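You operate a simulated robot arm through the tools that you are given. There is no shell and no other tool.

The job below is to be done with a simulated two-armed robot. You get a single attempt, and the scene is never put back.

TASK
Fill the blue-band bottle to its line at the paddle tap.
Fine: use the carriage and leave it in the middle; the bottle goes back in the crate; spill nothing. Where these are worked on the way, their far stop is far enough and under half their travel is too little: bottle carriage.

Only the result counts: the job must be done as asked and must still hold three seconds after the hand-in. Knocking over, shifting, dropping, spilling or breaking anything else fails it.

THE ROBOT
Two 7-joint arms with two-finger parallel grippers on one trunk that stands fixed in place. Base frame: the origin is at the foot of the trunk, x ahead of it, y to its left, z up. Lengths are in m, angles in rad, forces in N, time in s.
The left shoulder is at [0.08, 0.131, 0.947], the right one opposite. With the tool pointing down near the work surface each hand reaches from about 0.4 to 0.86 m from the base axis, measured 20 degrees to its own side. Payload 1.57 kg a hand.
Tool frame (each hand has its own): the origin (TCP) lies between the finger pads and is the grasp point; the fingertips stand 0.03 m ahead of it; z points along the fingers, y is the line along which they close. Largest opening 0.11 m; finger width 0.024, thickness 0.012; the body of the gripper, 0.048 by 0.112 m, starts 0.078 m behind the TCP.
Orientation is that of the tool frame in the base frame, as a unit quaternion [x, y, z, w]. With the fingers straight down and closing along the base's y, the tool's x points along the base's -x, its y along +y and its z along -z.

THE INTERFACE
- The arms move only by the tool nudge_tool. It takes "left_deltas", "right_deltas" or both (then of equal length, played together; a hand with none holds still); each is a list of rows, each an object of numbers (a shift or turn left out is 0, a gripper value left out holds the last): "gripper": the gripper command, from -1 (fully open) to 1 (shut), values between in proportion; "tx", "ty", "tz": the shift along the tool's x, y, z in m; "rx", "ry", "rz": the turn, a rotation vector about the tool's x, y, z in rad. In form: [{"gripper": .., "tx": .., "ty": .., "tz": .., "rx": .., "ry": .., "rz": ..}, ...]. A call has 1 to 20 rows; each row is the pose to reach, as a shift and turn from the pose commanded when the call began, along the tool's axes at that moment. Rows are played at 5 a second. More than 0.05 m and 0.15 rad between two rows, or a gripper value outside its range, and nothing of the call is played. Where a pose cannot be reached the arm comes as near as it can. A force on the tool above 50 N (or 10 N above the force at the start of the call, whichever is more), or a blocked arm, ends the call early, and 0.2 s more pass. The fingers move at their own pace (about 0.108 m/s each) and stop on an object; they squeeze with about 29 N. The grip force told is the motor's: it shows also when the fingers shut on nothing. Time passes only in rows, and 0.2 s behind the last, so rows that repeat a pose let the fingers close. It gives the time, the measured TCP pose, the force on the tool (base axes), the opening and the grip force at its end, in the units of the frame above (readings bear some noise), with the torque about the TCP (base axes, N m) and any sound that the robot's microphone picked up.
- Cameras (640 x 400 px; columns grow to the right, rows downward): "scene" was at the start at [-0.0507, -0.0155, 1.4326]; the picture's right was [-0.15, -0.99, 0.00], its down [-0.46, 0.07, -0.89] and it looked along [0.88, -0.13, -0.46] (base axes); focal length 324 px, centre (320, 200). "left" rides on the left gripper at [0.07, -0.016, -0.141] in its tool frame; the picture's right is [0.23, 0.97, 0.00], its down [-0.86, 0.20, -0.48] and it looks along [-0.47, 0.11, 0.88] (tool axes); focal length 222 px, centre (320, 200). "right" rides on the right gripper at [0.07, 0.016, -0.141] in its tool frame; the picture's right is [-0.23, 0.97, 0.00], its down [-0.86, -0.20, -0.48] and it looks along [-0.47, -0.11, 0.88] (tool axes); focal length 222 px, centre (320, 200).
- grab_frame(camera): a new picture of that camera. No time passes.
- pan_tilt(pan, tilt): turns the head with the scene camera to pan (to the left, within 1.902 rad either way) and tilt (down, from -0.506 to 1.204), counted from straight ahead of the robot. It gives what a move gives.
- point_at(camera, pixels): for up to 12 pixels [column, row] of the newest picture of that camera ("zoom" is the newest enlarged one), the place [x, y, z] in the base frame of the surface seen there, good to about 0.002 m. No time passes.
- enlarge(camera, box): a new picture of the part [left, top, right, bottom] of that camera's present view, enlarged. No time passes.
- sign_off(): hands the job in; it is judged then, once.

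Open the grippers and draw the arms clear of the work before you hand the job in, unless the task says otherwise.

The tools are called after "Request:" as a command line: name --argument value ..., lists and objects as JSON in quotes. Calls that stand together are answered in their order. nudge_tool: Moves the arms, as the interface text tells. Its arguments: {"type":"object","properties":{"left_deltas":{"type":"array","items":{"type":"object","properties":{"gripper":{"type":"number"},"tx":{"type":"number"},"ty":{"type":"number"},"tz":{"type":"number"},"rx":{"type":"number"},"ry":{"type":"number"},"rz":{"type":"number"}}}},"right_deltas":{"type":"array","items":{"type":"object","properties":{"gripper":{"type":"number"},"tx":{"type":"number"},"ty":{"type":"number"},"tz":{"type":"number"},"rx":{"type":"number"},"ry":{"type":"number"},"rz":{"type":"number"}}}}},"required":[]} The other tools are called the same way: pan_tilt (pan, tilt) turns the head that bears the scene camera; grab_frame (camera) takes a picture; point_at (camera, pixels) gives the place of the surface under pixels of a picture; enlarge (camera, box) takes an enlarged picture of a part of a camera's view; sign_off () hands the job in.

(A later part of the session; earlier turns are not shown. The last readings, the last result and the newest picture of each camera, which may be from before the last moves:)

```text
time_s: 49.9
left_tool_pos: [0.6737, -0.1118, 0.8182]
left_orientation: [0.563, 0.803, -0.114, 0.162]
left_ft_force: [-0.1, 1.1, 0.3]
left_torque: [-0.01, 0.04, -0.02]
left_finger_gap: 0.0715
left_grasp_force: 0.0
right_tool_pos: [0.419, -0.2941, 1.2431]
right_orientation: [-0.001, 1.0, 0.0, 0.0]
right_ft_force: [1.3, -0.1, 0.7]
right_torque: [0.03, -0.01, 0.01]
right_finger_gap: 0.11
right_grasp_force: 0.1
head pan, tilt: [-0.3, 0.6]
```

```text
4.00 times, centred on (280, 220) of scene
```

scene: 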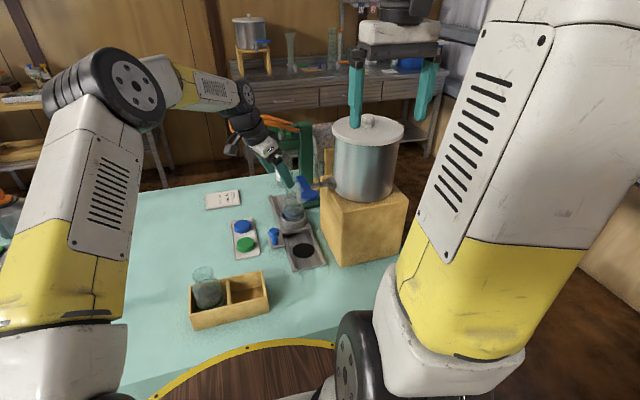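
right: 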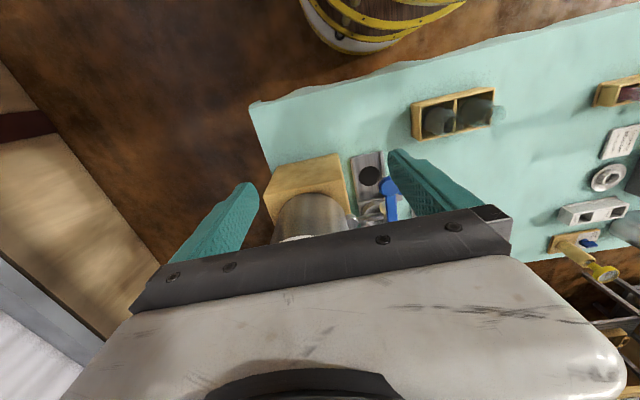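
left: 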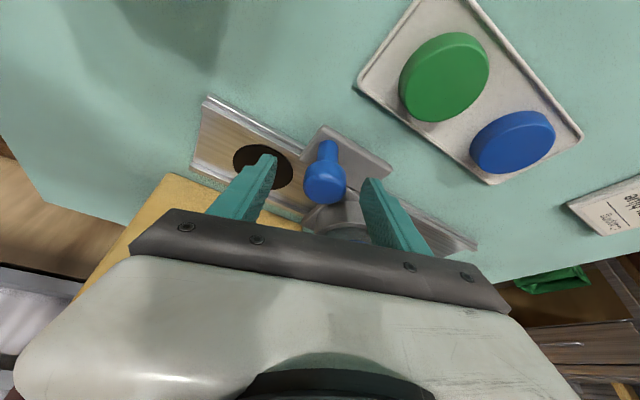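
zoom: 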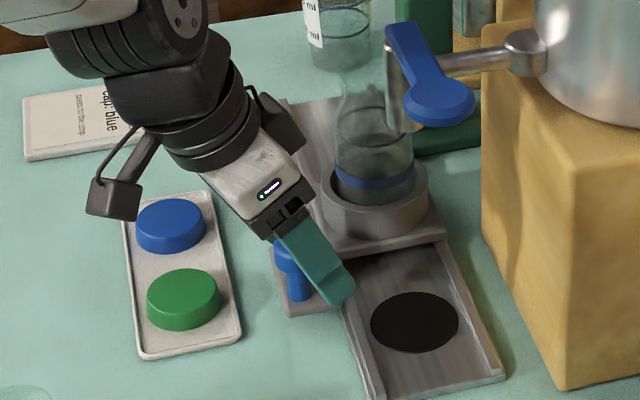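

The knob head sits right between the fingers near the TCP. I close on it.

Request:
nudge_tool --left_deltas '[{"gripper": 0.1}, {"gripper": 0.4}, {"gripper": 1}, {"gripper": 1}, {"gripper": 1}]'

Request:
enlarge --camera "left" --box '[200, 80, 440, 260]'

```text
time_s: 51.1
left_tool_pos: [0.6722, -0.1112, 0.8196]
left_orientation: [0.562, 0.803, -0.114, 0.163]
left_ft_force: [2.1, 5.9, -0.3]
left_torque: [0.01, -0.16, -0.03]
left_finger_gap: 0.0317
left_grasp_force: 40.5
right_tool_pos: [0.4189, -0.2944, 1.2432]
right_orientation: [-0.001, 1.0, 0.0, 0.0]
right_ft_force: [-0.1, 0.7, 1.1]
right_torque: [0.02, 0.01, 0.03]
right_finger_gap: 0.1101
right_grasp_force: 0.1
head pan, tilt: [-0.3, 0.6]
```

```text
2.22 times, centred on (320, 170) of left
```

zoom: 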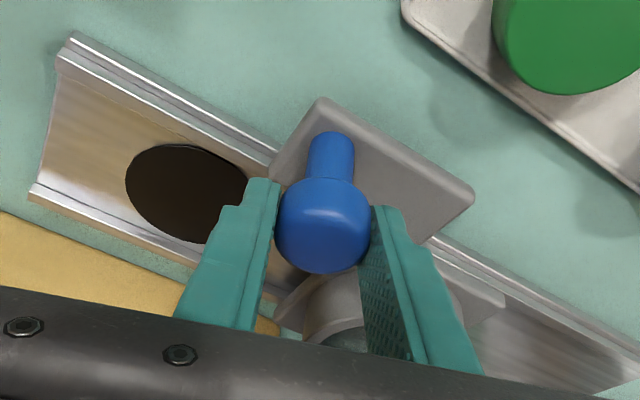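

The knob is held (gap 0.032). I pull the carriage slowly toward the robot, 0.10 m in -x.

Request:
nudge_tool --left_deltas '[{"tx": 0.0013, "ty": -0.0038, "tz": -0.0005, "gripper": 1}, {"tx": 0.0032, "ty": -0.0094, "tz": -0.0013}, {"tx": 0.0057, "ty": -0.0169, "tz": -0.0024}, {"tx": 0.0088, "ty": -0.0263, "tz": -0.0037}, {"tx": 0.0126, "ty": -0.0376, "tz": -0.0053}, {"tx": 0.0164, "ty": -0.0489, "tz": -0.0069}, {"tx": 0.0202, "ty": -0.0602, "tz": -0.0085}, {"tx": 0.0239, "ty": -0.0714, "tz": -0.0101}, {"tx": 0.0277, "ty": -0.0827, "tz": -0.0117}, {"tx": 0.0302, "ty": -0.0902, "tz": -0.0128}, {"tx": 0.0315, "ty": -0.094, "tz": -0.0133}, {"tx": 0.0315, "ty": -0.094, "tz": -0.0133}]'

Request:
grab_frame --camera "scene"

Request:
enlarge --camera "scene" --box '[240, 170, 350, 280]'

```text
time_s: 53.7
left_tool_pos: [0.5726, -0.1121, 0.8187]
left_orientation: [0.562, 0.803, -0.115, 0.162]
left_ft_force: [0.3, 19.1, 16.1]
left_torque: [-0.08, -0.22, -0.04]
left_finger_gap: 0.0313
left_grasp_force: 40.5
right_tool_pos: [0.4179, -0.2943, 1.2425]
right_orientation: [-0.001, 1.0, 0.0, 0.001]
right_ft_force: [0.5, 0.7, -0.2]
right_torque: [-0.03, 0.02, -0.02]
right_finger_gap: 0.11
right_grasp_force: 0.1
head pan, tilt: [-0.3, 0.6]
```

```text
taken
```

scene: 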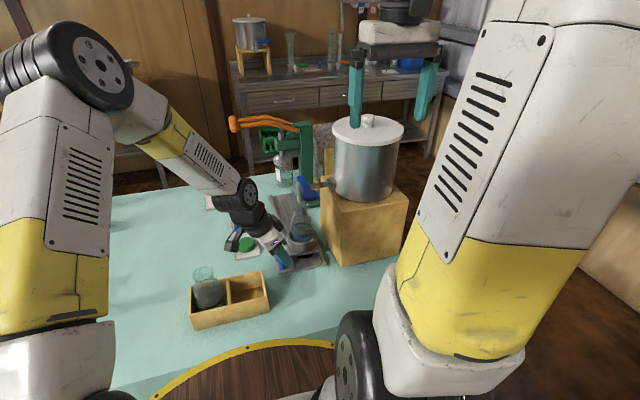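

```text
3.64 times, centred on (295, 225) of scene
```

zoom: 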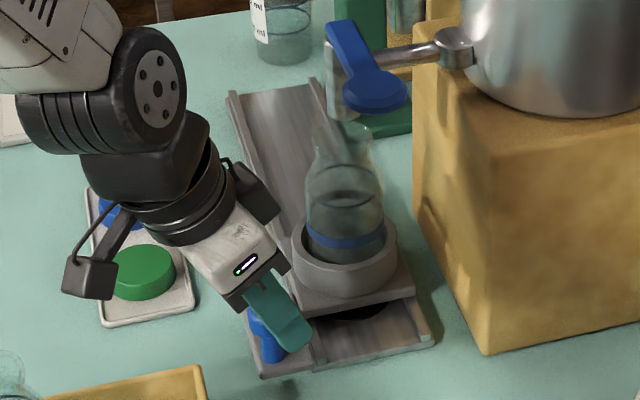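

The carriage followed 0.10 m with the bottle upright; some side force (Fy 19, Fz 16 N) built up, so I relax it by 2 mm up and sideways while pulling the last 2 cm to the stop.

Request:
nudge_tool --left_deltas '[{"tx": 0.0015, "ty": 0.0005, "tz": -0.0026, "gripper": 1}, {"tx": 0.003, "ty": -0.005, "tz": -0.0035}, {"tx": 0.0048, "ty": -0.0105, "tz": -0.0042}, {"tx": 0.0064, "ty": -0.0155, "tz": -0.0049}, {"tx": 0.0074, "ty": -0.0186, "tz": -0.0053}, {"tx": 0.0074, "ty": -0.0186, "tz": -0.0053}]'

Request:
enlarge --camera "scene" --box '[250, 180, 350, 280]'

```text
time_s: 55.1
left_tool_pos: [0.5548, -0.1108, 0.82]
left_orientation: [0.561, 0.804, -0.114, 0.163]
left_ft_force: [26.5, -9.4, -32.6]
left_torque: [-0.21, -0.09, -0.15]
left_finger_gap: 0.032
left_grasp_force: 40.8
right_tool_pos: [0.4204, -0.2946, 1.2434]
right_orientation: [0.0, 1.0, 0.0, -0.001]
right_ft_force: [-0.3, -0.3, 0.4]
right_torque: [0.0, -0.01, 0.0]
right_finger_gap: 0.1101
right_grasp_force: 0.0
head pan, tilt: [-0.3, 0.6]
```

```text
4.00 times, centred on (300, 230) of scene
```

zoom: 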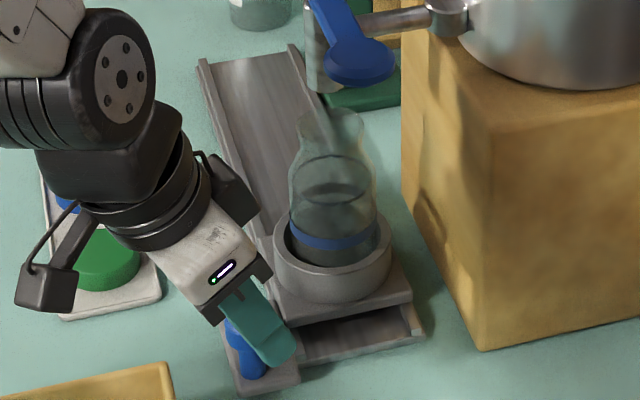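

Fx 26 N shows the near stop is reached. I relax the hand a little (down 1.3 mm, forward 1 mm) to take the strain off, then measure where the ring ended.

Request:
nudge_tool --left_deltas '[{"tx": 0.0003, "ty": 0.0006, "tz": 0.0006, "gripper": 1}, {"tx": 0.0002, "ty": 0.001, "tz": 0.0013}, {"tx": 0.0002, "ty": 0.001, "tz": 0.0013}]'

Request:
enlarge --camera "scene" --box '[280, 195, 340, 275]'

```text
time_s: 55.9
left_tool_pos: [0.5546, -0.1122, 0.8203]
left_orientation: [0.562, 0.803, -0.115, 0.165]
left_ft_force: [24.7, -4.2, -5.0]
left_torque: [0.31, 0.14, -0.08]
left_finger_gap: 0.0313
left_grasp_force: 40.1
right_tool_pos: [0.4199, -0.2937, 1.2431]
right_orientation: [0.0, 1.0, 0.001, -0.001]
right_ft_force: [0.8, 0.1, -0.3]
right_torque: [-0.03, -0.03, -0.01]
right_finger_gap: 0.1101
right_grasp_force: 0.0
head pan, tilt: [-0.3, 0.6]
```

```text
5.00 times, centred on (310, 235) of scene
```

zoom: 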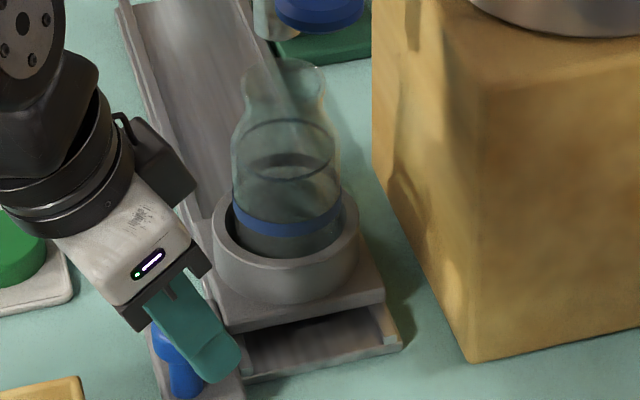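

The bottle stands under the tap region. I sample the ring rim and mouth to compare with the spout axis (0.637,-0.1915).

Request:
point_at --camera "zoom" --pixels '[[217, 235], [353, 225], [225, 250], [250, 263], [285, 268], [320, 260], [345, 245], [238, 225], [260, 231], [285, 233], [310, 228], [335, 215]]'

Request:
point_at --camera "zoom" --pixels '[[285, 62], [248, 75], [325, 75], [285, 98], [285, 180], [260, 177], [310, 176], [375, 290], [245, 325], [390, 340], [285, 120], [240, 160]]'

```text
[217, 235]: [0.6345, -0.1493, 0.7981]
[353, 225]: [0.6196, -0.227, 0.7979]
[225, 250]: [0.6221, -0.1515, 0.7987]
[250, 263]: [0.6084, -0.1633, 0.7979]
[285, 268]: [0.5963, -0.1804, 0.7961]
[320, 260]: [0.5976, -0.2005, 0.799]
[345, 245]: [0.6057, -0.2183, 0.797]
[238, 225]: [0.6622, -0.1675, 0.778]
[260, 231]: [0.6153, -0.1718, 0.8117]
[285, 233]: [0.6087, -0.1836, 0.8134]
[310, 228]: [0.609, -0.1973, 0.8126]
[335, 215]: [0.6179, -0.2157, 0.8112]
```

```text
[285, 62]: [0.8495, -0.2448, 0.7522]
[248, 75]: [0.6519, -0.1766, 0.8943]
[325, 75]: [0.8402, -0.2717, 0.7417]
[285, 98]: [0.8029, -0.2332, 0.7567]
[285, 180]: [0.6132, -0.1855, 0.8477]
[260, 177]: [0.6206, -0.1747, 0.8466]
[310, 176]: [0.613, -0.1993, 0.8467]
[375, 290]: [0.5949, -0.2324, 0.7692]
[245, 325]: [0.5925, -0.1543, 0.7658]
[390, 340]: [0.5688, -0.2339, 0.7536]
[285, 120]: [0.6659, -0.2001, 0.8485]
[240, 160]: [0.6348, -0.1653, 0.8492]
```

The bottle axis (0.6385,-0.192) lies under the spout within 2 mm; the fill line is at z≈0.848. Holding the carriage with the left hand, I bring the closed right fingers above the paddle disc (0.55,-0.191,1.008).

Request:
nudge_tool --right_deltas '[{"tx": -0.0164, "ty": 0.0129, "tz": 0.01, "gripper": 1}, {"tx": -0.0328, "ty": 0.0259, "tz": 0.025}, {"tx": -0.0491, "ty": 0.0388, "tz": 0.045}, {"tx": -0.0655, "ty": 0.0518, "tz": 0.065}, {"tx": -0.0819, "ty": 0.0647, "tz": 0.085}, {"tx": -0.0983, "ty": 0.0776, "tz": 0.105}, {"tx": -0.1146, "ty": 0.0906, "tz": 0.125}, {"tx": -0.131, "ty": 0.1035, "tz": 0.143}, {"tx": -0.131, "ty": 0.1035, "tz": 0.143}]'

Request:
grab_frame --camera "scene"

Request:
grab_frame --camera "right"

```text
time_s: 57.9
left_tool_pos: [0.5546, -0.1113, 0.8195]
left_orientation: [0.561, 0.803, -0.114, 0.166]
left_ft_force: [19.2, -0.2, 17.8]
left_torque: [0.03, -0.09, -0.16]
left_finger_gap: 0.0315
left_grasp_force: 39.8
right_tool_pos: [0.5514, -0.1891, 1.1015]
right_orientation: [0.0, 1.0, 0.0, 0.0]
right_ft_force: [0.1, 0.6, 0.0]
right_torque: [0.0, 0.01, -0.04]
right_finger_gap: 0.0
right_grasp_force: 21.4
head pan, tilt: [-0.3, 0.6]
```

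```text
taken
```

scene: 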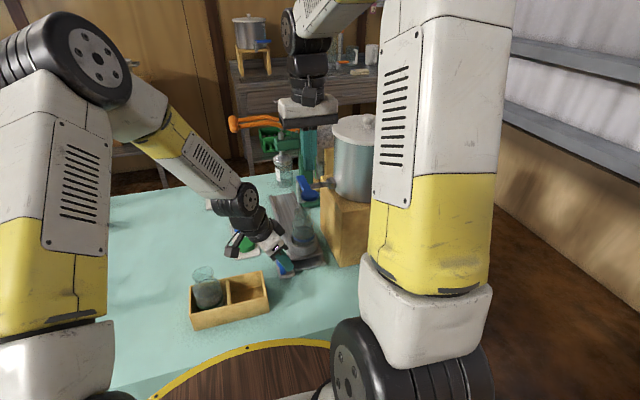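

```text
taken
```

right: 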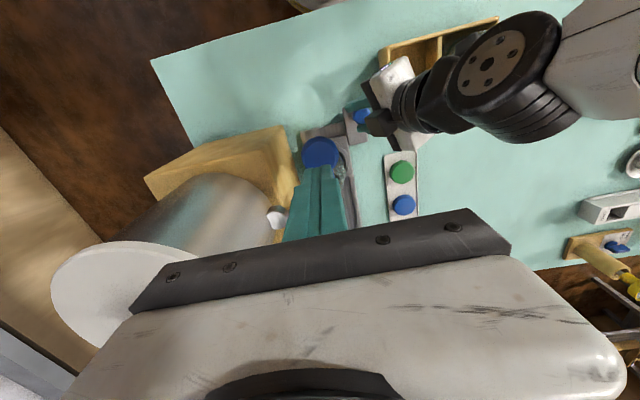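

The closed right fingers hover over the paddle disc. I take a baseline close-up of the empty bottle, then approach the paddle.

Request:
enlarge --camera "scene" --box '[285, 200, 325, 255]'

Request:
nudge_tool --right_deltas '[{"tz": 0.015, "gripper": 1}, {"tz": 0.03}, {"tz": 0.042}, {"tz": 0.05}, {"tz": 0.056}, {"tz": 0.056}]'

Request:
enlarge --camera "scene" --box '[270, 90, 370, 260]'

```text
7.27 times, centred on (305, 228) of scene
```

zoom: 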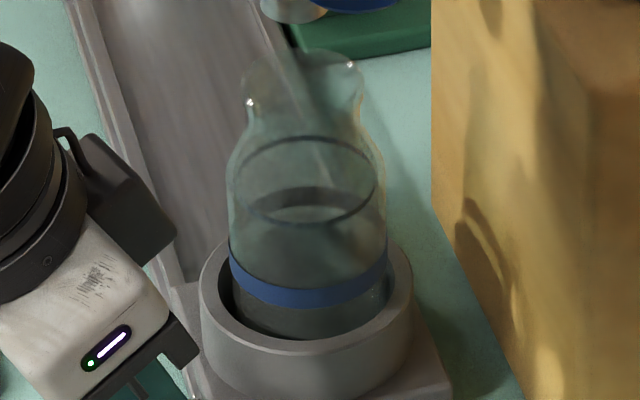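

```text
time_s: 59.3
left_tool_pos: [0.5555, -0.1114, 0.8204]
left_orientation: [0.562, 0.803, -0.113, 0.165]
left_ft_force: [18.5, -0.3, 18.3]
left_torque: [-0.04, -0.11, -0.12]
left_finger_gap: 0.0316
left_grasp_force: 40.2
right_tool_pos: [0.5471, -0.1898, 1.0439]
right_orientation: [0.0, 1.0, 0.001, 0.0]
right_ft_force: [-0.3, 0.4, 0.6]
right_torque: [0.03, 0.01, -0.02]
right_finger_gap: 0.0001
right_grasp_force: 21.0
head pan, tilt: [-0.3, 0.6]
```

```text
2.35 times, centred on (320, 175) of scene
```

zoom: 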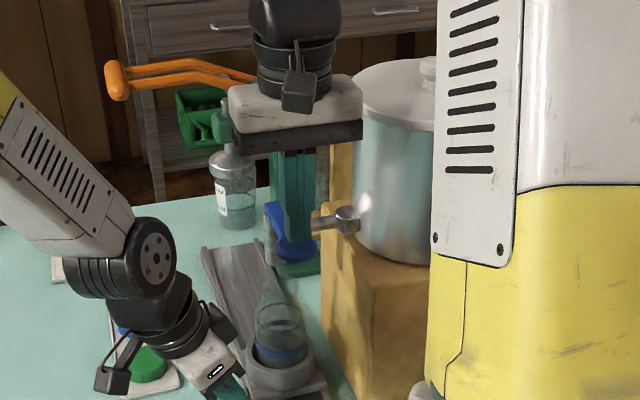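

Fingertips are about 6 mm above the disc. I press down slowly: 12 mm total, then check force, sound and picture.

Request:
nudge_tool --right_deltas '[{"tz": 0.004, "gripper": 1}, {"tz": 0.008}, {"tz": 0.012}]'

Request:
enlarge --camera "scene" --box '[280, 160, 345, 255]'

```text
time_s: 60.1
left_tool_pos: [0.5551, -0.1118, 0.8199]
left_orientation: [0.562, 0.803, -0.114, 0.165]
left_ft_force: [19.0, -0.8, 19.2]
left_torque: [-0.07, -0.09, -0.18]
left_finger_gap: 0.0315
left_grasp_force: 40.5
right_tool_pos: [0.5503, -0.1916, 1.0324]
right_orientation: [0.0, 1.0, 0.0, 0.0]
right_ft_force: [0.3, 0.1, 0.0]
right_torque: [-0.01, -0.04, 0.0]
right_finger_gap: 0.0
right_grasp_force: 20.8
head pan, tilt: [-0.3, 0.6]
```

```text
4.21 times, centred on (312, 208) of scene
```

zoom: 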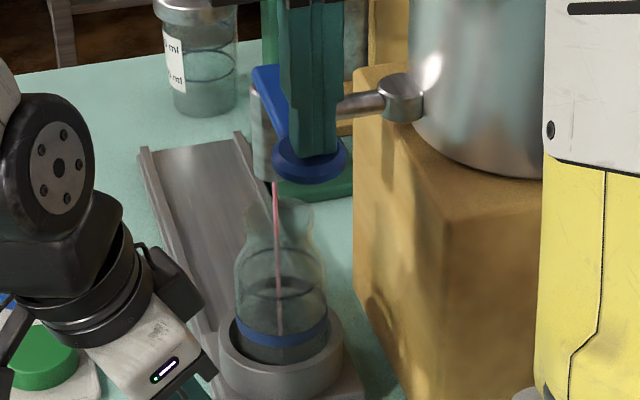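

A thin red stream now runs from the spout into the bottle, so pressing down opens the tap. I hold at this depth for 0.8 s and look at the level.

Request:
nudge_tool --right_deltas '[{"gripper": 1}, {"gripper": 1}, {"gripper": 1}, {"gripper": 1}]'

Request:
enlarge --camera "scene" --box '[280, 185, 335, 255]'

```text
time_s: 61.1
left_tool_pos: [0.5547, -0.1118, 0.8194]
left_orientation: [0.561, 0.803, -0.114, 0.166]
left_ft_force: [18.9, -1.5, 17.7]
left_torque: [-0.08, -0.13, -0.12]
left_finger_gap: 0.0315
left_grasp_force: 40.4
right_tool_pos: [0.5483, -0.1904, 1.0328]
right_orientation: [0.0, 1.0, 0.0, 0.0]
right_ft_force: [0.4, 0.2, 0.1]
right_torque: [0.0, -0.03, 0.01]
right_finger_gap: 0.0001
right_grasp_force: 21.5
head pan, tilt: [-0.3, 0.6]
```

```text
5.71 times, centred on (308, 220) of scene
```

zoom: 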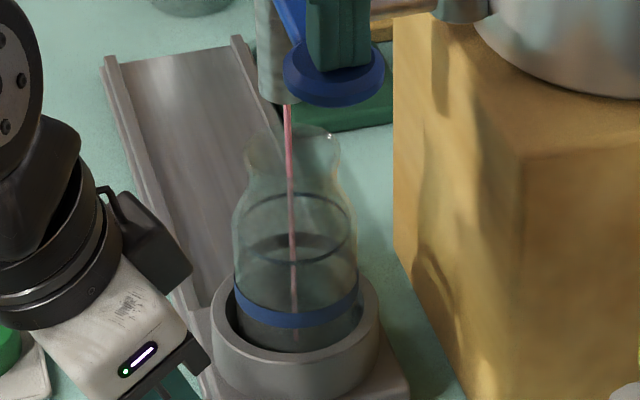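

Flow is thin and steady, centred in the mouth. I hold 2 s more and look at the level.

Request:
nudge_tool --right_deltas '[{"gripper": 1}, {"gripper": 1}, {"gripper": 1}, {"gripper": 1}, {"gripper": 1}, {"gripper": 1}, {"gripper": 1}, {"gripper": 1}, {"gripper": 1}, {"gripper": 1}]'

Request:
enlarge --camera "scene" --box '[280, 185, 335, 255]'

```text
time_s: 63.3
left_tool_pos: [0.5553, -0.1114, 0.8188]
left_orientation: [0.561, 0.803, -0.114, 0.165]
left_ft_force: [19.0, -1.3, 16.8]
left_torque: [-0.13, -0.12, -0.1]
left_finger_gap: 0.0316
left_grasp_force: 40.1
right_tool_pos: [0.5504, -0.1906, 1.031]
right_orientation: [0.0, 1.0, 0.0, 0.0]
right_ft_force: [0.3, -0.3, 0.9]
right_torque: [0.0, 0.01, 0.0]
right_finger_gap: 0.0001
right_grasp_force: 21.3
head pan, tilt: [-0.3, 0.6]
```

```text
5.71 times, centred on (308, 220) of scene
```

zoom: 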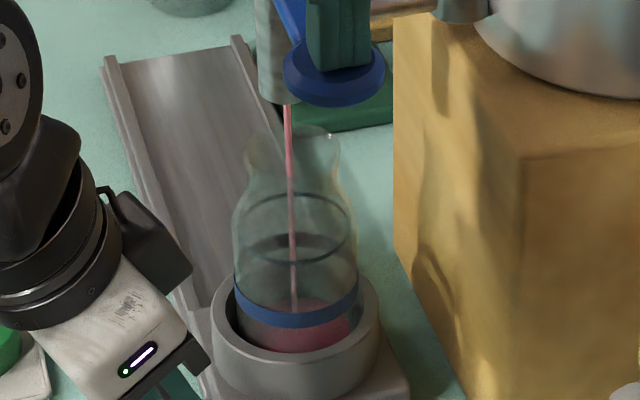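

Red liquid now covers the bottom. I hold 4 s more at the same depth.

Request:
nudge_tool --right_deltas '[{"gripper": 1}, {"gripper": 1}, {"gripper": 1}, {"gripper": 1}, {"gripper": 1}, {"gripper": 1}, {"gripper": 1}, {"gripper": 1}, {"gripper": 1}, {"gripper": 1}, {"gripper": 1}, {"gripper": 1}, {"gripper": 1}, {"gripper": 1}, {"gripper": 1}, {"gripper": 1}, {"gripper": 1}, {"gripper": 1}, {"gripper": 1}, {"gripper": 1}]'

Request:
enlarge --camera "scene" --box '[280, 185, 335, 255]'

```text
time_s: 67.5
left_tool_pos: [0.5548, -0.1115, 0.82]
left_orientation: [0.562, 0.803, -0.114, 0.165]
left_ft_force: [20.3, -2.1, 13.6]
left_torque: [-0.05, -0.14, -0.14]
left_finger_gap: 0.0314
left_grasp_force: 39.9
right_tool_pos: [0.5499, -0.1908, 1.0322]
right_orientation: [-0.001, 1.0, 0.0, 0.0]
right_ft_force: [-1.5, -0.4, 0.3]
right_torque: [0.02, 0.0, 0.04]
right_finger_gap: 0.0
right_grasp_force: 21.4
head pan, tilt: [-0.3, 0.6]
```

```text
5.71 times, centred on (308, 220) of scene
```

zoom: 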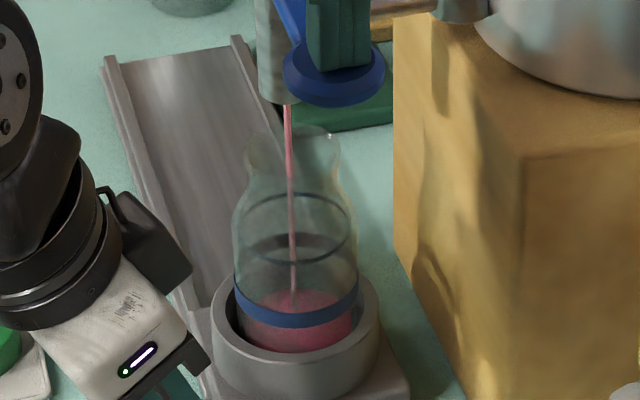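

The level rises only about 2 mm/s. I press 3 mm deeper for a stronger stream and watch that it still falls cleanly into the mouth.

Request:
nudge_tool --right_deltas '[{"tz": 0.0015, "gripper": 1}, {"tz": 0.003}, {"tz": 0.003}, {"tz": 0.003}]'

Request:
enlarge --camera "scene" --box '[280, 185, 335, 255]'

```text
time_s: 68.5
left_tool_pos: [0.5555, -0.1113, 0.8201]
left_orientation: [0.561, 0.803, -0.114, 0.165]
left_ft_force: [19.4, -1.5, 13.3]
left_torque: [-0.08, -0.16, -0.14]
left_finger_gap: 0.0316
left_grasp_force: 39.8
right_tool_pos: [0.5504, -0.1908, 1.0274]
right_orientation: [0.0, 1.0, 0.0, 0.0]
right_ft_force: [-0.2, 0.8, 0.4]
right_torque: [0.01, -0.03, 0.0]
right_finger_gap: 0.0
right_grasp_force: 21.3
head pan, tilt: [-0.3, 0.6]
```

```text
5.71 times, centred on (308, 220) of scene
```

zoom: 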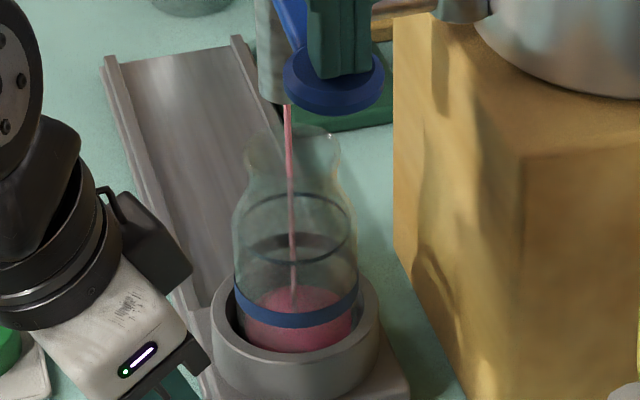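

I hold another 2 s and then read the level with point queries at the liquid surface.

Request:
nudge_tool --right_deltas '[{"gripper": 1}, {"gripper": 1}, {"gripper": 1}, {"gripper": 1}, {"gripper": 1}, {"gripper": 1}, {"gripper": 1}, {"gripper": 1}, {"gripper": 1}, {"gripper": 1}]'

Request:
enlarge --camera "scene" --box '[288, 205, 328, 255]'

Request:
point_at --camera "zoom" --pixels '[[310, 240], [310, 250], [310, 270], [310, 290], [280, 270], [340, 260]]'

```text
time_s: 70.7
left_tool_pos: [0.5551, -0.1126, 0.8197]
left_orientation: [0.562, 0.803, -0.114, 0.165]
left_ft_force: [19.9, -2.4, 12.8]
left_torque: [-0.08, -0.17, -0.14]
left_finger_gap: 0.0316
left_grasp_force: 39.7
right_tool_pos: [0.5496, -0.1904, 1.0293]
right_orientation: [0.0, 1.0, 0.0, 0.0]
right_ft_force: [-2.0, 0.5, 0.5]
right_torque: [-0.01, 0.02, 0.02]
right_finger_gap: 0.0001
right_grasp_force: 21.7
head pan, tilt: [-0.3, 0.6]
```

```text
8.00 times, centred on (308, 230) of scene
```

zoom: 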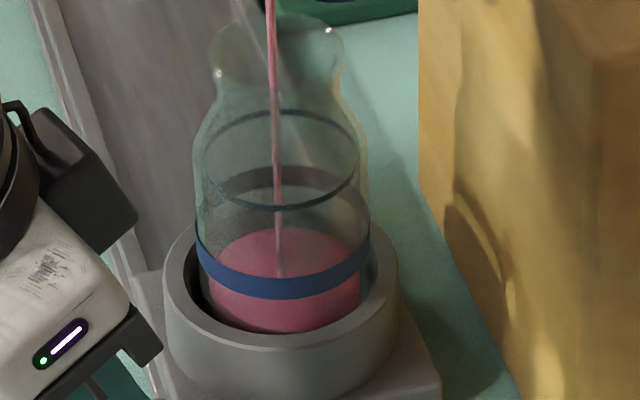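

```text
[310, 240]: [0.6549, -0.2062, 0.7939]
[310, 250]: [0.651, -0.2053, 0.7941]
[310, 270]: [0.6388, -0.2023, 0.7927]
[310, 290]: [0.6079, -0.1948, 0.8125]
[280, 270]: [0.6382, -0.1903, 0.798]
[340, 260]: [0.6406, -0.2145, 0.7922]
```

The point query gives the liquid surface directly: z≈0.793 now, with the line at 0.848. I hold 4 s and measure the rate.

Request:
nudge_tool --right_deltas '[{"gripper": 1}, {"gripper": 1}, {"gripper": 1}, {"gripper": 1}, {"gripper": 1}, {"gripper": 1}, {"gripper": 1}, {"gripper": 1}, {"gripper": 1}, {"gripper": 1}, {"gripper": 1}, {"gripper": 1}, {"gripper": 1}, {"gripper": 1}, {"gripper": 1}, {"gripper": 1}, {"gripper": 1}, {"gripper": 1}, {"gripper": 1}, {"gripper": 1}]'

Request:
enlarge --camera "scene" --box '[288, 205, 328, 255]'

Request:
point_at --camera "zoom" --pixels '[[310, 220], [310, 230], [310, 240], [300, 250], [255, 240], [335, 240]]'

```text
time_s: 74.9
left_tool_pos: [0.5545, -0.1124, 0.8198]
left_orientation: [0.561, 0.803, -0.114, 0.165]
left_ft_force: [20.7, -1.4, 9.6]
left_torque: [-0.11, -0.17, -0.11]
left_finger_gap: 0.0314
left_grasp_force: 40.6
right_tool_pos: [0.5501, -0.1907, 1.0305]
right_orientation: [0.0, 1.0, 0.0, 0.0]
right_ft_force: [0.0, -0.4, 1.2]
right_torque: [0.0, -0.03, 0.02]
right_finger_gap: 0.0
right_grasp_force: 21.3
head pan, tilt: [-0.3, 0.6]
```

```text
8.00 times, centred on (308, 230) of scene
```

zoom: 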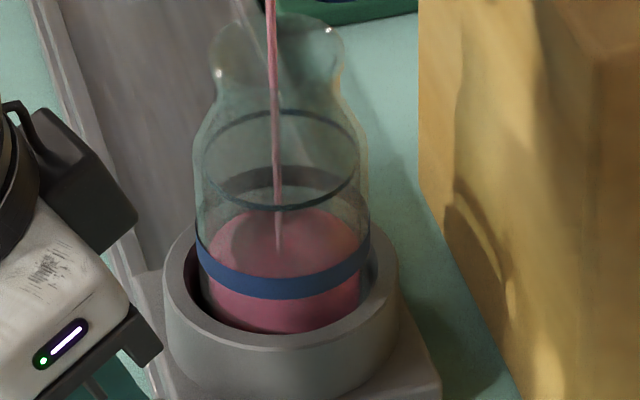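

```text
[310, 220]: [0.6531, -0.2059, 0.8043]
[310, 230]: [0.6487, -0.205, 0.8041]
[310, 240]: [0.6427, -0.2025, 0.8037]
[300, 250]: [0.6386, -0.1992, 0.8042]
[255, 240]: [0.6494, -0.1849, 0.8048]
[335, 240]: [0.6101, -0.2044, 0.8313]
```

Level 0.804; the rate is about 2.6 mm/s, so roughly 17 s remain. I hold another 4 s.

Request:
nudge_tool --right_deltas '[{"gripper": 1}, {"gripper": 1}, {"gripper": 1}, {"gripper": 1}, {"gripper": 1}, {"gripper": 1}, {"gripper": 1}, {"gripper": 1}, {"gripper": 1}, {"gripper": 1}, {"gripper": 1}, {"gripper": 1}, {"gripper": 1}, {"gripper": 1}, {"gripper": 1}, {"gripper": 1}, {"gripper": 1}, {"gripper": 1}, {"gripper": 1}, {"gripper": 1}]'

Request:
enlarge --camera "scene" --box '[288, 205, 328, 255]'

Request:
point_at --camera "zoom" --pixels '[[310, 200], [310, 215], [310, 225], [255, 220], [250, 230], [280, 210], [280, 118], [230, 130], [335, 130], [220, 190], [340, 190]]'

```text
time_s: 79.1
left_tool_pos: [0.5538, -0.1119, 0.8204]
left_orientation: [0.561, 0.803, -0.113, 0.164]
left_ft_force: [21.5, -0.3, 8.3]
left_torque: [-0.05, -0.19, -0.11]
left_finger_gap: 0.0317
left_grasp_force: 39.8
right_tool_pos: [0.5498, -0.1906, 1.0278]
right_orientation: [-0.001, 1.0, -0.001, 0.0]
right_ft_force: [0.5, 0.0, 1.2]
right_torque: [0.04, 0.0, 0.01]
right_finger_gap: 0.0
right_grasp_force: 21.4
head pan, tilt: [-0.3, 0.6]
```

```text
8.00 times, centred on (308, 230) of scene
```

zoom: 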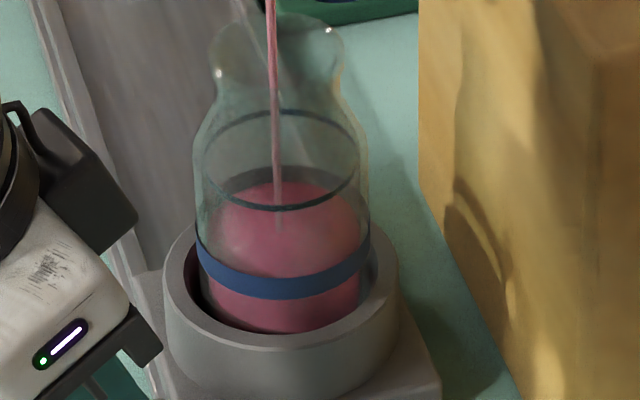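

```text
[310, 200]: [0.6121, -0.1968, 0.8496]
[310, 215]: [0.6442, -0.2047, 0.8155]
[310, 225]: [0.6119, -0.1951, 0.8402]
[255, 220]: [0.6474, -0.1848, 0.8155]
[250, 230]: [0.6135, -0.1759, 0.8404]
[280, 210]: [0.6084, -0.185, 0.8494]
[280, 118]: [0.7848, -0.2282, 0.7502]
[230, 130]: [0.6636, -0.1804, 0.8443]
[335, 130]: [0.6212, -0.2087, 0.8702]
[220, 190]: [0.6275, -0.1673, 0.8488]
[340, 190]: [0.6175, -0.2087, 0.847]
```

Level 0.8155. I hold another 4 s.

Request:
nudge_tool --right_deltas '[{"gripper": 1}, {"gripper": 1}, {"gripper": 1}, {"gripper": 1}, {"gripper": 1}, {"gripper": 1}, {"gripper": 1}, {"gripper": 1}, {"gripper": 1}, {"gripper": 1}, {"gripper": 1}, {"gripper": 1}, {"gripper": 1}, {"gripper": 1}, {"gripper": 1}, {"gripper": 1}, {"gripper": 1}, {"gripper": 1}, {"gripper": 1}, {"gripper": 1}]'

Request:
enlarge --camera "scene" --box '[288, 205, 328, 255]'

Request:
point_at --camera "zoom" --pixels '[[310, 185], [300, 175], [320, 175], [255, 180], [240, 190], [280, 190], [250, 165], [310, 165]]'

```text
time_s: 83.3
left_tool_pos: [0.5549, -0.1103, 0.8198]
left_orientation: [0.562, 0.803, -0.113, 0.164]
left_ft_force: [21.4, 0.6, 7.7]
left_torque: [-0.06, -0.18, -0.12]
left_finger_gap: 0.0317
left_grasp_force: 40.7
right_tool_pos: [0.5506, -0.1907, 1.0289]
right_orientation: [0.0, 1.0, 0.0, -0.001]
right_ft_force: [-0.5, 0.2, 0.7]
right_torque: [0.04, 0.03, 0.02]
right_finger_gap: 0.0
right_grasp_force: 21.4
head pan, tilt: [-0.3, 0.6]
```

```text
8.00 times, centred on (308, 230) of scene
```

zoom: 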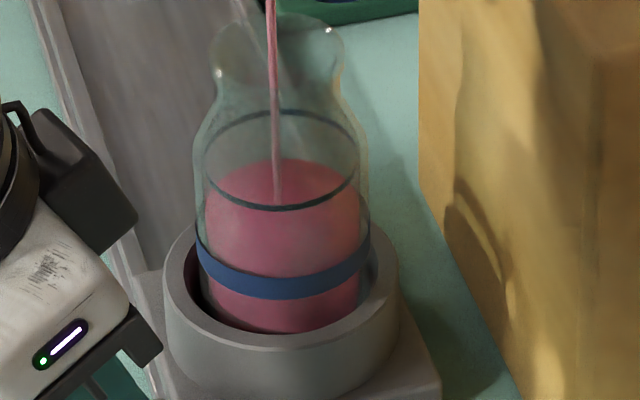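

```text
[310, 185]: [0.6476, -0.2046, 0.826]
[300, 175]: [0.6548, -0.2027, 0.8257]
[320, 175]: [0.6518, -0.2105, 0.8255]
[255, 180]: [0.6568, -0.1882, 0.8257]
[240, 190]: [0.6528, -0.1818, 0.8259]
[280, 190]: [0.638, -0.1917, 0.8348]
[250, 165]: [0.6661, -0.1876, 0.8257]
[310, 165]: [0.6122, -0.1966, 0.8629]
```

Level 0.826, about 22 mm to go. I hold another 4 s.

Request:
nudge_tool --right_deltas '[{"gripper": 1}, {"gripper": 1}, {"gripper": 1}, {"gripper": 1}, {"gripper": 1}, {"gripper": 1}, {"gripper": 1}, {"gripper": 1}, {"gripper": 1}, {"gripper": 1}, {"gripper": 1}, {"gripper": 1}, {"gripper": 1}, {"gripper": 1}, {"gripper": 1}, {"gripper": 1}, {"gripper": 1}, {"gripper": 1}, {"gripper": 1}, {"gripper": 1}]'

Request:
enlarge --camera "scene" --box '[293, 205, 323, 240]'

```text
time_s: 87.5
left_tool_pos: [0.5534, -0.1107, 0.8199]
left_orientation: [0.561, 0.804, -0.114, 0.164]
left_ft_force: [21.9, 1.0, 6.4]
left_torque: [-0.02, -0.2, -0.11]
left_finger_gap: 0.0313
left_grasp_force: 40.4
right_tool_pos: [0.5492, -0.191, 1.0295]
right_orientation: [0.0, 1.0, -0.001, 0.0]
right_ft_force: [-1.2, 0.1, 1.5]
right_torque: [0.0, -0.01, 0.01]
right_finger_gap: 0.0002
right_grasp_force: 21.3
head pan, tilt: [-0.3, 0.6]
```

```text
11.43 times, centred on (308, 222) of scene
```

zoom: 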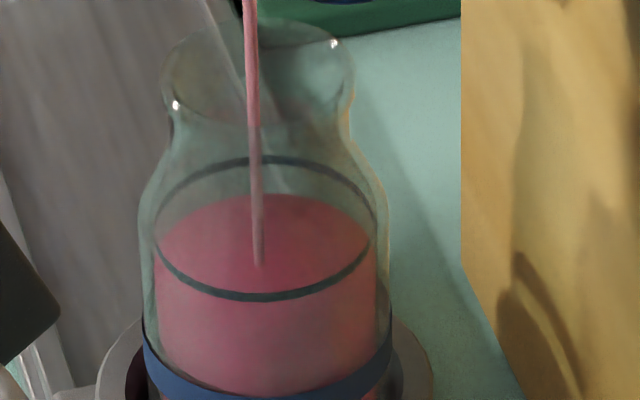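

I read the surface and the line in this view.

Request:
point_at --camera "zoom" --pixels '[[220, 220], [300, 215], [200, 230], [320, 230], [230, 245], [300, 250], [260, 297], [300, 291], [200, 283], [350, 255], [175, 255], [265, 159]]'

```text
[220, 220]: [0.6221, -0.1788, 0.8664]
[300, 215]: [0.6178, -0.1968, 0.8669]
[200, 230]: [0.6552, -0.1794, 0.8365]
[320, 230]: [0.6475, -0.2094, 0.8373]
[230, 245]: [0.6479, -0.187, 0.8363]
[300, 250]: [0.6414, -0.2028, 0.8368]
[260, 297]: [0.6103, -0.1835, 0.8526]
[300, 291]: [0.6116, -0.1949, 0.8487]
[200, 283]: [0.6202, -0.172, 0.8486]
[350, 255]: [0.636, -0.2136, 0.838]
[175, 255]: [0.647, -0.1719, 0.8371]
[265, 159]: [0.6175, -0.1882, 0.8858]
```

Level 0.8367 versus line ≈0.848: about 11 mm left. I hold 2.4 s more, then will finish in short steps.

Request:
nudge_tool --right_deltas '[{"gripper": 1}, {"gripper": 1}, {"gripper": 1}, {"gripper": 1}, {"gripper": 1}, {"gripper": 1}, {"gripper": 1}, {"gripper": 1}, {"gripper": 1}, {"gripper": 1}, {"gripper": 1}, {"gripper": 1}]'

Request:
enlarge --camera "scene" --box '[293, 205, 323, 240]'

Request:
point_at --camera "zoom" --pixels '[[200, 215], [320, 215], [230, 225], [300, 230], [340, 235], [180, 235], [210, 245], [310, 245], [300, 291], [200, 283]]'

```text
time_s: 90.1
left_tool_pos: [0.5551, -0.1104, 0.8202]
left_orientation: [0.561, 0.803, -0.114, 0.164]
left_ft_force: [22.7, 0.6, 5.7]
left_torque: [-0.02, -0.2, -0.11]
left_finger_gap: 0.0313
left_grasp_force: 40.0
right_tool_pos: [0.5499, -0.1907, 1.0284]
right_orientation: [0.0, 1.0, -0.001, 0.001]
right_ft_force: [-0.6, 0.5, 0.8]
right_torque: [0.01, 0.01, 0.0]
right_finger_gap: 0.0
right_grasp_force: 21.6
head pan, tilt: [-0.3, 0.6]
```

```text
11.43 times, centred on (308, 222) of scene
```

zoom: 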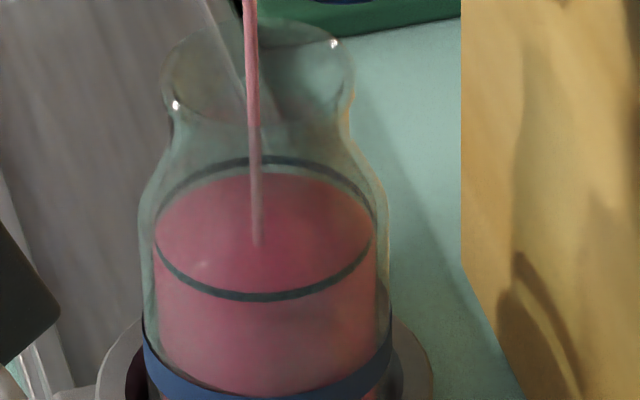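

```text
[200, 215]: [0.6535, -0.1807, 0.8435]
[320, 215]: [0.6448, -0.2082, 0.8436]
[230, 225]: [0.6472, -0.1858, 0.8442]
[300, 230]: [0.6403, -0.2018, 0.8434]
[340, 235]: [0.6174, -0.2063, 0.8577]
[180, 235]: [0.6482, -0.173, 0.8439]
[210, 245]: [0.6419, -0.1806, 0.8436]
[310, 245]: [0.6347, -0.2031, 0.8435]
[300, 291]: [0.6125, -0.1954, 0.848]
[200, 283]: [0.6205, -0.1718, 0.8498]
```

Level 0.8436, line centre ≈0.8485, i.e. about 1.9 s of flow left. I hold 1 s more and then lift off to see how the tap closes.

Request:
nudge_tool --right_deltas '[{"gripper": 1}, {"gripper": 1}, {"gripper": 1}, {"gripper": 1}, {"gripper": 1}, {"tz": -0.015}, {"tz": -0.025}, {"tz": -0.025}]'

Request:
enlarge --camera "scene" --box '[293, 205, 323, 240]'

Request:
point_at --camera "zoom" --pixels '[[200, 210], [320, 205], [230, 215], [300, 220], [340, 225], [180, 230], [210, 240], [310, 240], [300, 291], [200, 283]]'

Request:
enlarge --camera "scene" --box '[280, 160, 345, 255]'

```text
time_s: 91.9
left_tool_pos: [0.5549, -0.1114, 0.8183]
left_orientation: [0.562, 0.803, -0.115, 0.164]
left_ft_force: [22.8, 1.9, 5.3]
left_torque: [-0.06, -0.21, -0.09]
left_finger_gap: 0.0315
left_grasp_force: 40.5
right_tool_pos: [0.5506, -0.1908, 1.0526]
right_orientation: [-0.001, 1.0, 0.0, 0.0]
right_ft_force: [1.1, 0.6, -0.8]
right_torque: [-0.02, -0.03, 0.0]
right_finger_gap: 0.0
right_grasp_force: 20.8
head pan, tilt: [-0.3, 0.6]
```

```text
11.43 times, centred on (308, 222) of scene
```

zoom: 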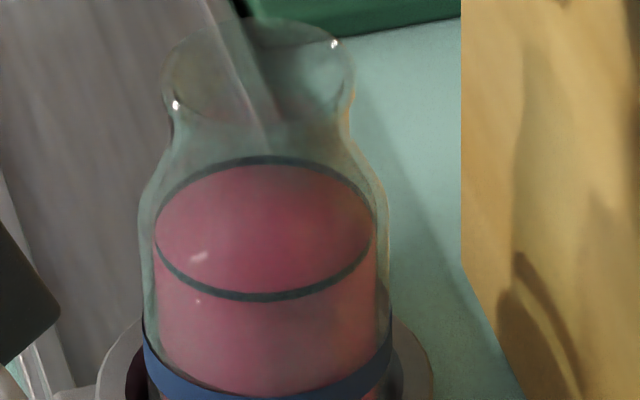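

```text
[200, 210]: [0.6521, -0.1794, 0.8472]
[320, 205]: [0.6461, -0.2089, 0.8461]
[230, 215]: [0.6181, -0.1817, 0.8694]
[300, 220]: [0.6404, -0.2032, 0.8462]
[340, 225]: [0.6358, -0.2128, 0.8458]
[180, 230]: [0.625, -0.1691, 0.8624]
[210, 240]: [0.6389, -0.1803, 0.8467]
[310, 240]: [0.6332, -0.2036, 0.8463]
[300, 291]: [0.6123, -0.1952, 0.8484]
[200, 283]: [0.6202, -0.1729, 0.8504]
```

```text
4.21 times, centred on (312, 208) of scene
```

zoom: 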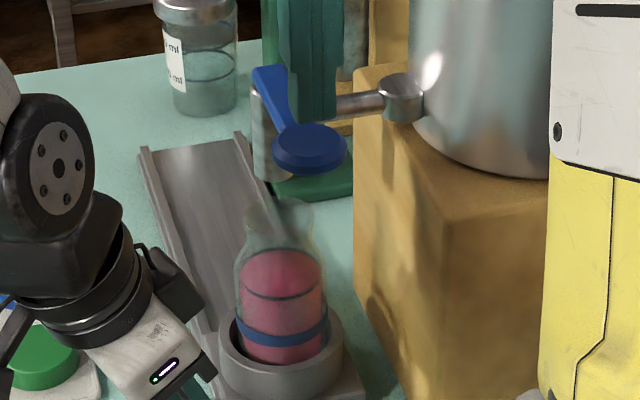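

The tap shut cleanly and the level is 0.8465, about 2 mm under the line (0.8488). I give one short pulse of roughly 0.7 s.

Request:
nudge_tool --right_deltas '[{"tz": 0.012, "gripper": 1}, {"tz": 0.024}, {"tz": 0.024}, {"tz": 0.024}, {"tz": 0.024}, {"tz": 0.01}, {"tz": -0.005}, {"tz": -0.005}]'

Request:
enlarge --camera "scene" --box '[293, 205, 323, 240]'

Request:
point_at --camera "zoom" --pixels '[[200, 205], [320, 200], [230, 215], [300, 220], [340, 225], [190, 225], [210, 240], [310, 240], [300, 291], [200, 283], [240, 260], [280, 255]]'

Request:
enlarge --camera "scene" --box '[280, 160, 345, 255]'

```text
time_s: 93.7
left_tool_pos: [0.5564, -0.1115, 0.8196]
left_orientation: [0.561, 0.803, -0.114, 0.164]
left_ft_force: [21.7, 1.4, 6.3]
left_torque: [-0.08, -0.24, -0.17]
left_finger_gap: 0.0315
left_grasp_force: 40.4
right_tool_pos: [0.5502, -0.1899, 1.0603]
right_orientation: [0.0, 1.0, 0.0, -0.001]
right_ft_force: [-0.3, 0.3, -0.4]
right_torque: [-0.01, 0.02, 0.01]
right_finger_gap: 0.0
right_grasp_force: 21.2
head pan, tilt: [-0.3, 0.6]
```

```text
11.43 times, centred on (308, 222) of scene
```

zoom: 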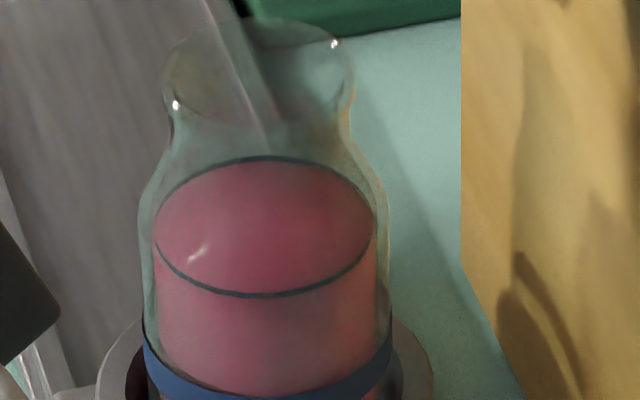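

```text
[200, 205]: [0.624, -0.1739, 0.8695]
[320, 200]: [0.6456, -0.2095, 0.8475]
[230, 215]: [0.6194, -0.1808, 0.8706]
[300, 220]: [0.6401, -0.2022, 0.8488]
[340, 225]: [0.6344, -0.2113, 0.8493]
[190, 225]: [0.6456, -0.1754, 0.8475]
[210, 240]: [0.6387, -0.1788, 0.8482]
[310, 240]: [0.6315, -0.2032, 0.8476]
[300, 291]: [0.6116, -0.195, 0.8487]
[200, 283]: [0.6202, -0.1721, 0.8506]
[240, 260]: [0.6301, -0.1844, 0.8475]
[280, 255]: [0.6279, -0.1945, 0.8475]
```

```text
4.21 times, centred on (312, 208) of scene
```

zoom: 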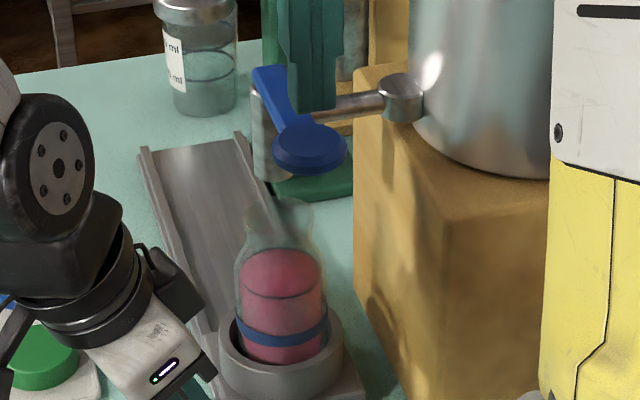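

The liquid surface (0.848) now coincides with the line, the tap is closed and dry. I draw the right arm back up to where it began.

Request:
nudge_tool --right_deltas '[{"tz": -0.03, "gripper": 1}, {"tz": -0.065}, {"tz": -0.1, "tx": 0.01}, {"tz": -0.125, "tx": 0.03, "ty": -0.02}, {"tz": -0.145, "tx": 0.055, "ty": -0.045}, {"tz": -0.165, "tx": 0.08, "ty": -0.065}, {"tz": -0.178, "tx": 0.105, "ty": -0.085}, {"tz": -0.183, "tx": 0.131, "ty": -0.1035}, {"tz": -0.183, "tx": 0.131, "ty": -0.1035}]'

Request:
grab_frame --camera "scene"

```text
time_s: 95.7
left_tool_pos: [0.5542, -0.1115, 0.8202]
left_orientation: [0.562, 0.803, -0.113, 0.163]
left_ft_force: [22.7, 1.9, 4.5]
left_torque: [-0.06, -0.2, -0.1]
left_finger_gap: 0.0312
left_grasp_force: 39.9
right_tool_pos: [0.4208, -0.2951, 1.2426]
right_orientation: [-0.001, 1.0, 0.0, -0.001]
right_ft_force: [-0.3, 0.7, 0.3]
right_torque: [0.01, 0.01, 0.02]
right_finger_gap: 0.0
right_grasp_force: 21.6
head pan, tilt: [-0.3, 0.6]
```

```text
taken
```

scene: 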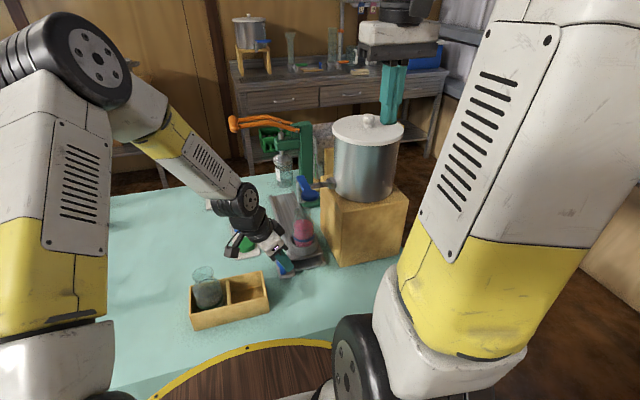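

Everything is still. Now I push the carriage gently back to its middle along the exact reverse path, with a smooth start and stop so the liquid does not slosh.

Request:
nudge_tool --left_deltas '[{"tx": -0.0003, "ty": 0.001, "tz": 0.0002, "gripper": 1}, {"tx": -0.0013, "ty": 0.0038, "tz": 0.0006}, {"tx": -0.0029, "ty": 0.0083, "tz": 0.0013}, {"tx": -0.0049, "ty": 0.0141, "tz": 0.0022}, {"tx": -0.0074, "ty": 0.021, "tz": 0.0033}, {"tx": -0.0101, "ty": 0.0289, "tz": 0.0045}, {"tx": -0.0131, "ty": 0.0375, "tz": 0.0058}, {"tx": -0.0163, "ty": 0.0465, "tz": 0.0072}, {"tx": -0.0196, "ty": 0.0558, "tz": 0.0087}, {"tx": -0.0228, "ty": 0.0651, "tz": 0.0101}, {"tx": -0.026, "ty": 0.0741, "tz": 0.0115}, {"tx": -0.029, "ty": 0.0827, "tz": 0.0128}, {"tx": -0.0317, "ty": 0.0906, "tz": 0.014}, {"tx": -0.0342, "ty": 0.0975, "tz": 0.0151}, {"tx": -0.0362, "ty": 0.1033, "tz": 0.016}, {"tx": -0.0378, "ty": 0.1078, "tz": 0.0167}, {"tx": -0.0388, "ty": 0.1106, "tz": 0.0171}, {"tx": -0.0391, "ty": 0.1116, "tz": 0.0173}, {"tx": -0.0391, "ty": 0.1116, "tz": 0.0173}]'

Request:
grab_frame --camera "scene"

Request:
enlarge --camera "scene" --box '[265, 180, 335, 260]'

```text
time_s: 99.7
left_tool_pos: [0.6719, -0.1115, 0.8195]
left_orientation: [0.562, 0.803, -0.114, 0.164]
left_ft_force: [1.3, 25.6, 15.0]
left_torque: [0.67, 0.12, -0.15]
left_finger_gap: 0.0315
left_grasp_force: 40.0
right_tool_pos: [0.4201, -0.2947, 1.2429]
right_orientation: [0.0, 1.0, 0.0, 0.0]
right_ft_force: [0.4, -0.8, -0.2]
right_torque: [0.02, -0.01, 0.03]
right_finger_gap: 0.0
right_grasp_force: 21.4
head pan, tilt: [-0.3, 0.6]
```

```text
taken
```

scene: 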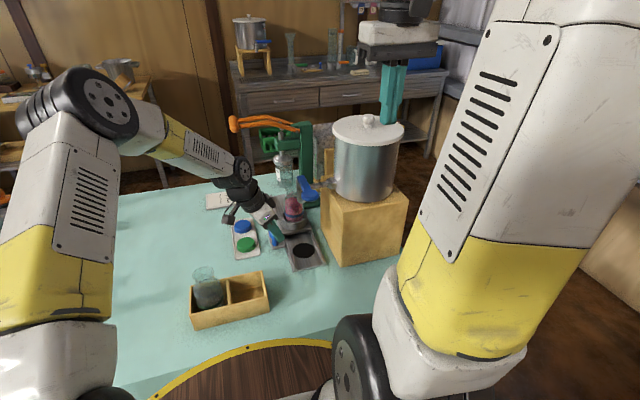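

```text
5.00 times, centred on (300, 220) of scene
```

zoom: 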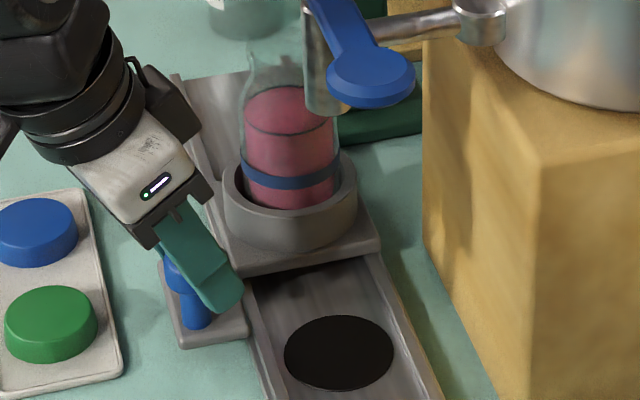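

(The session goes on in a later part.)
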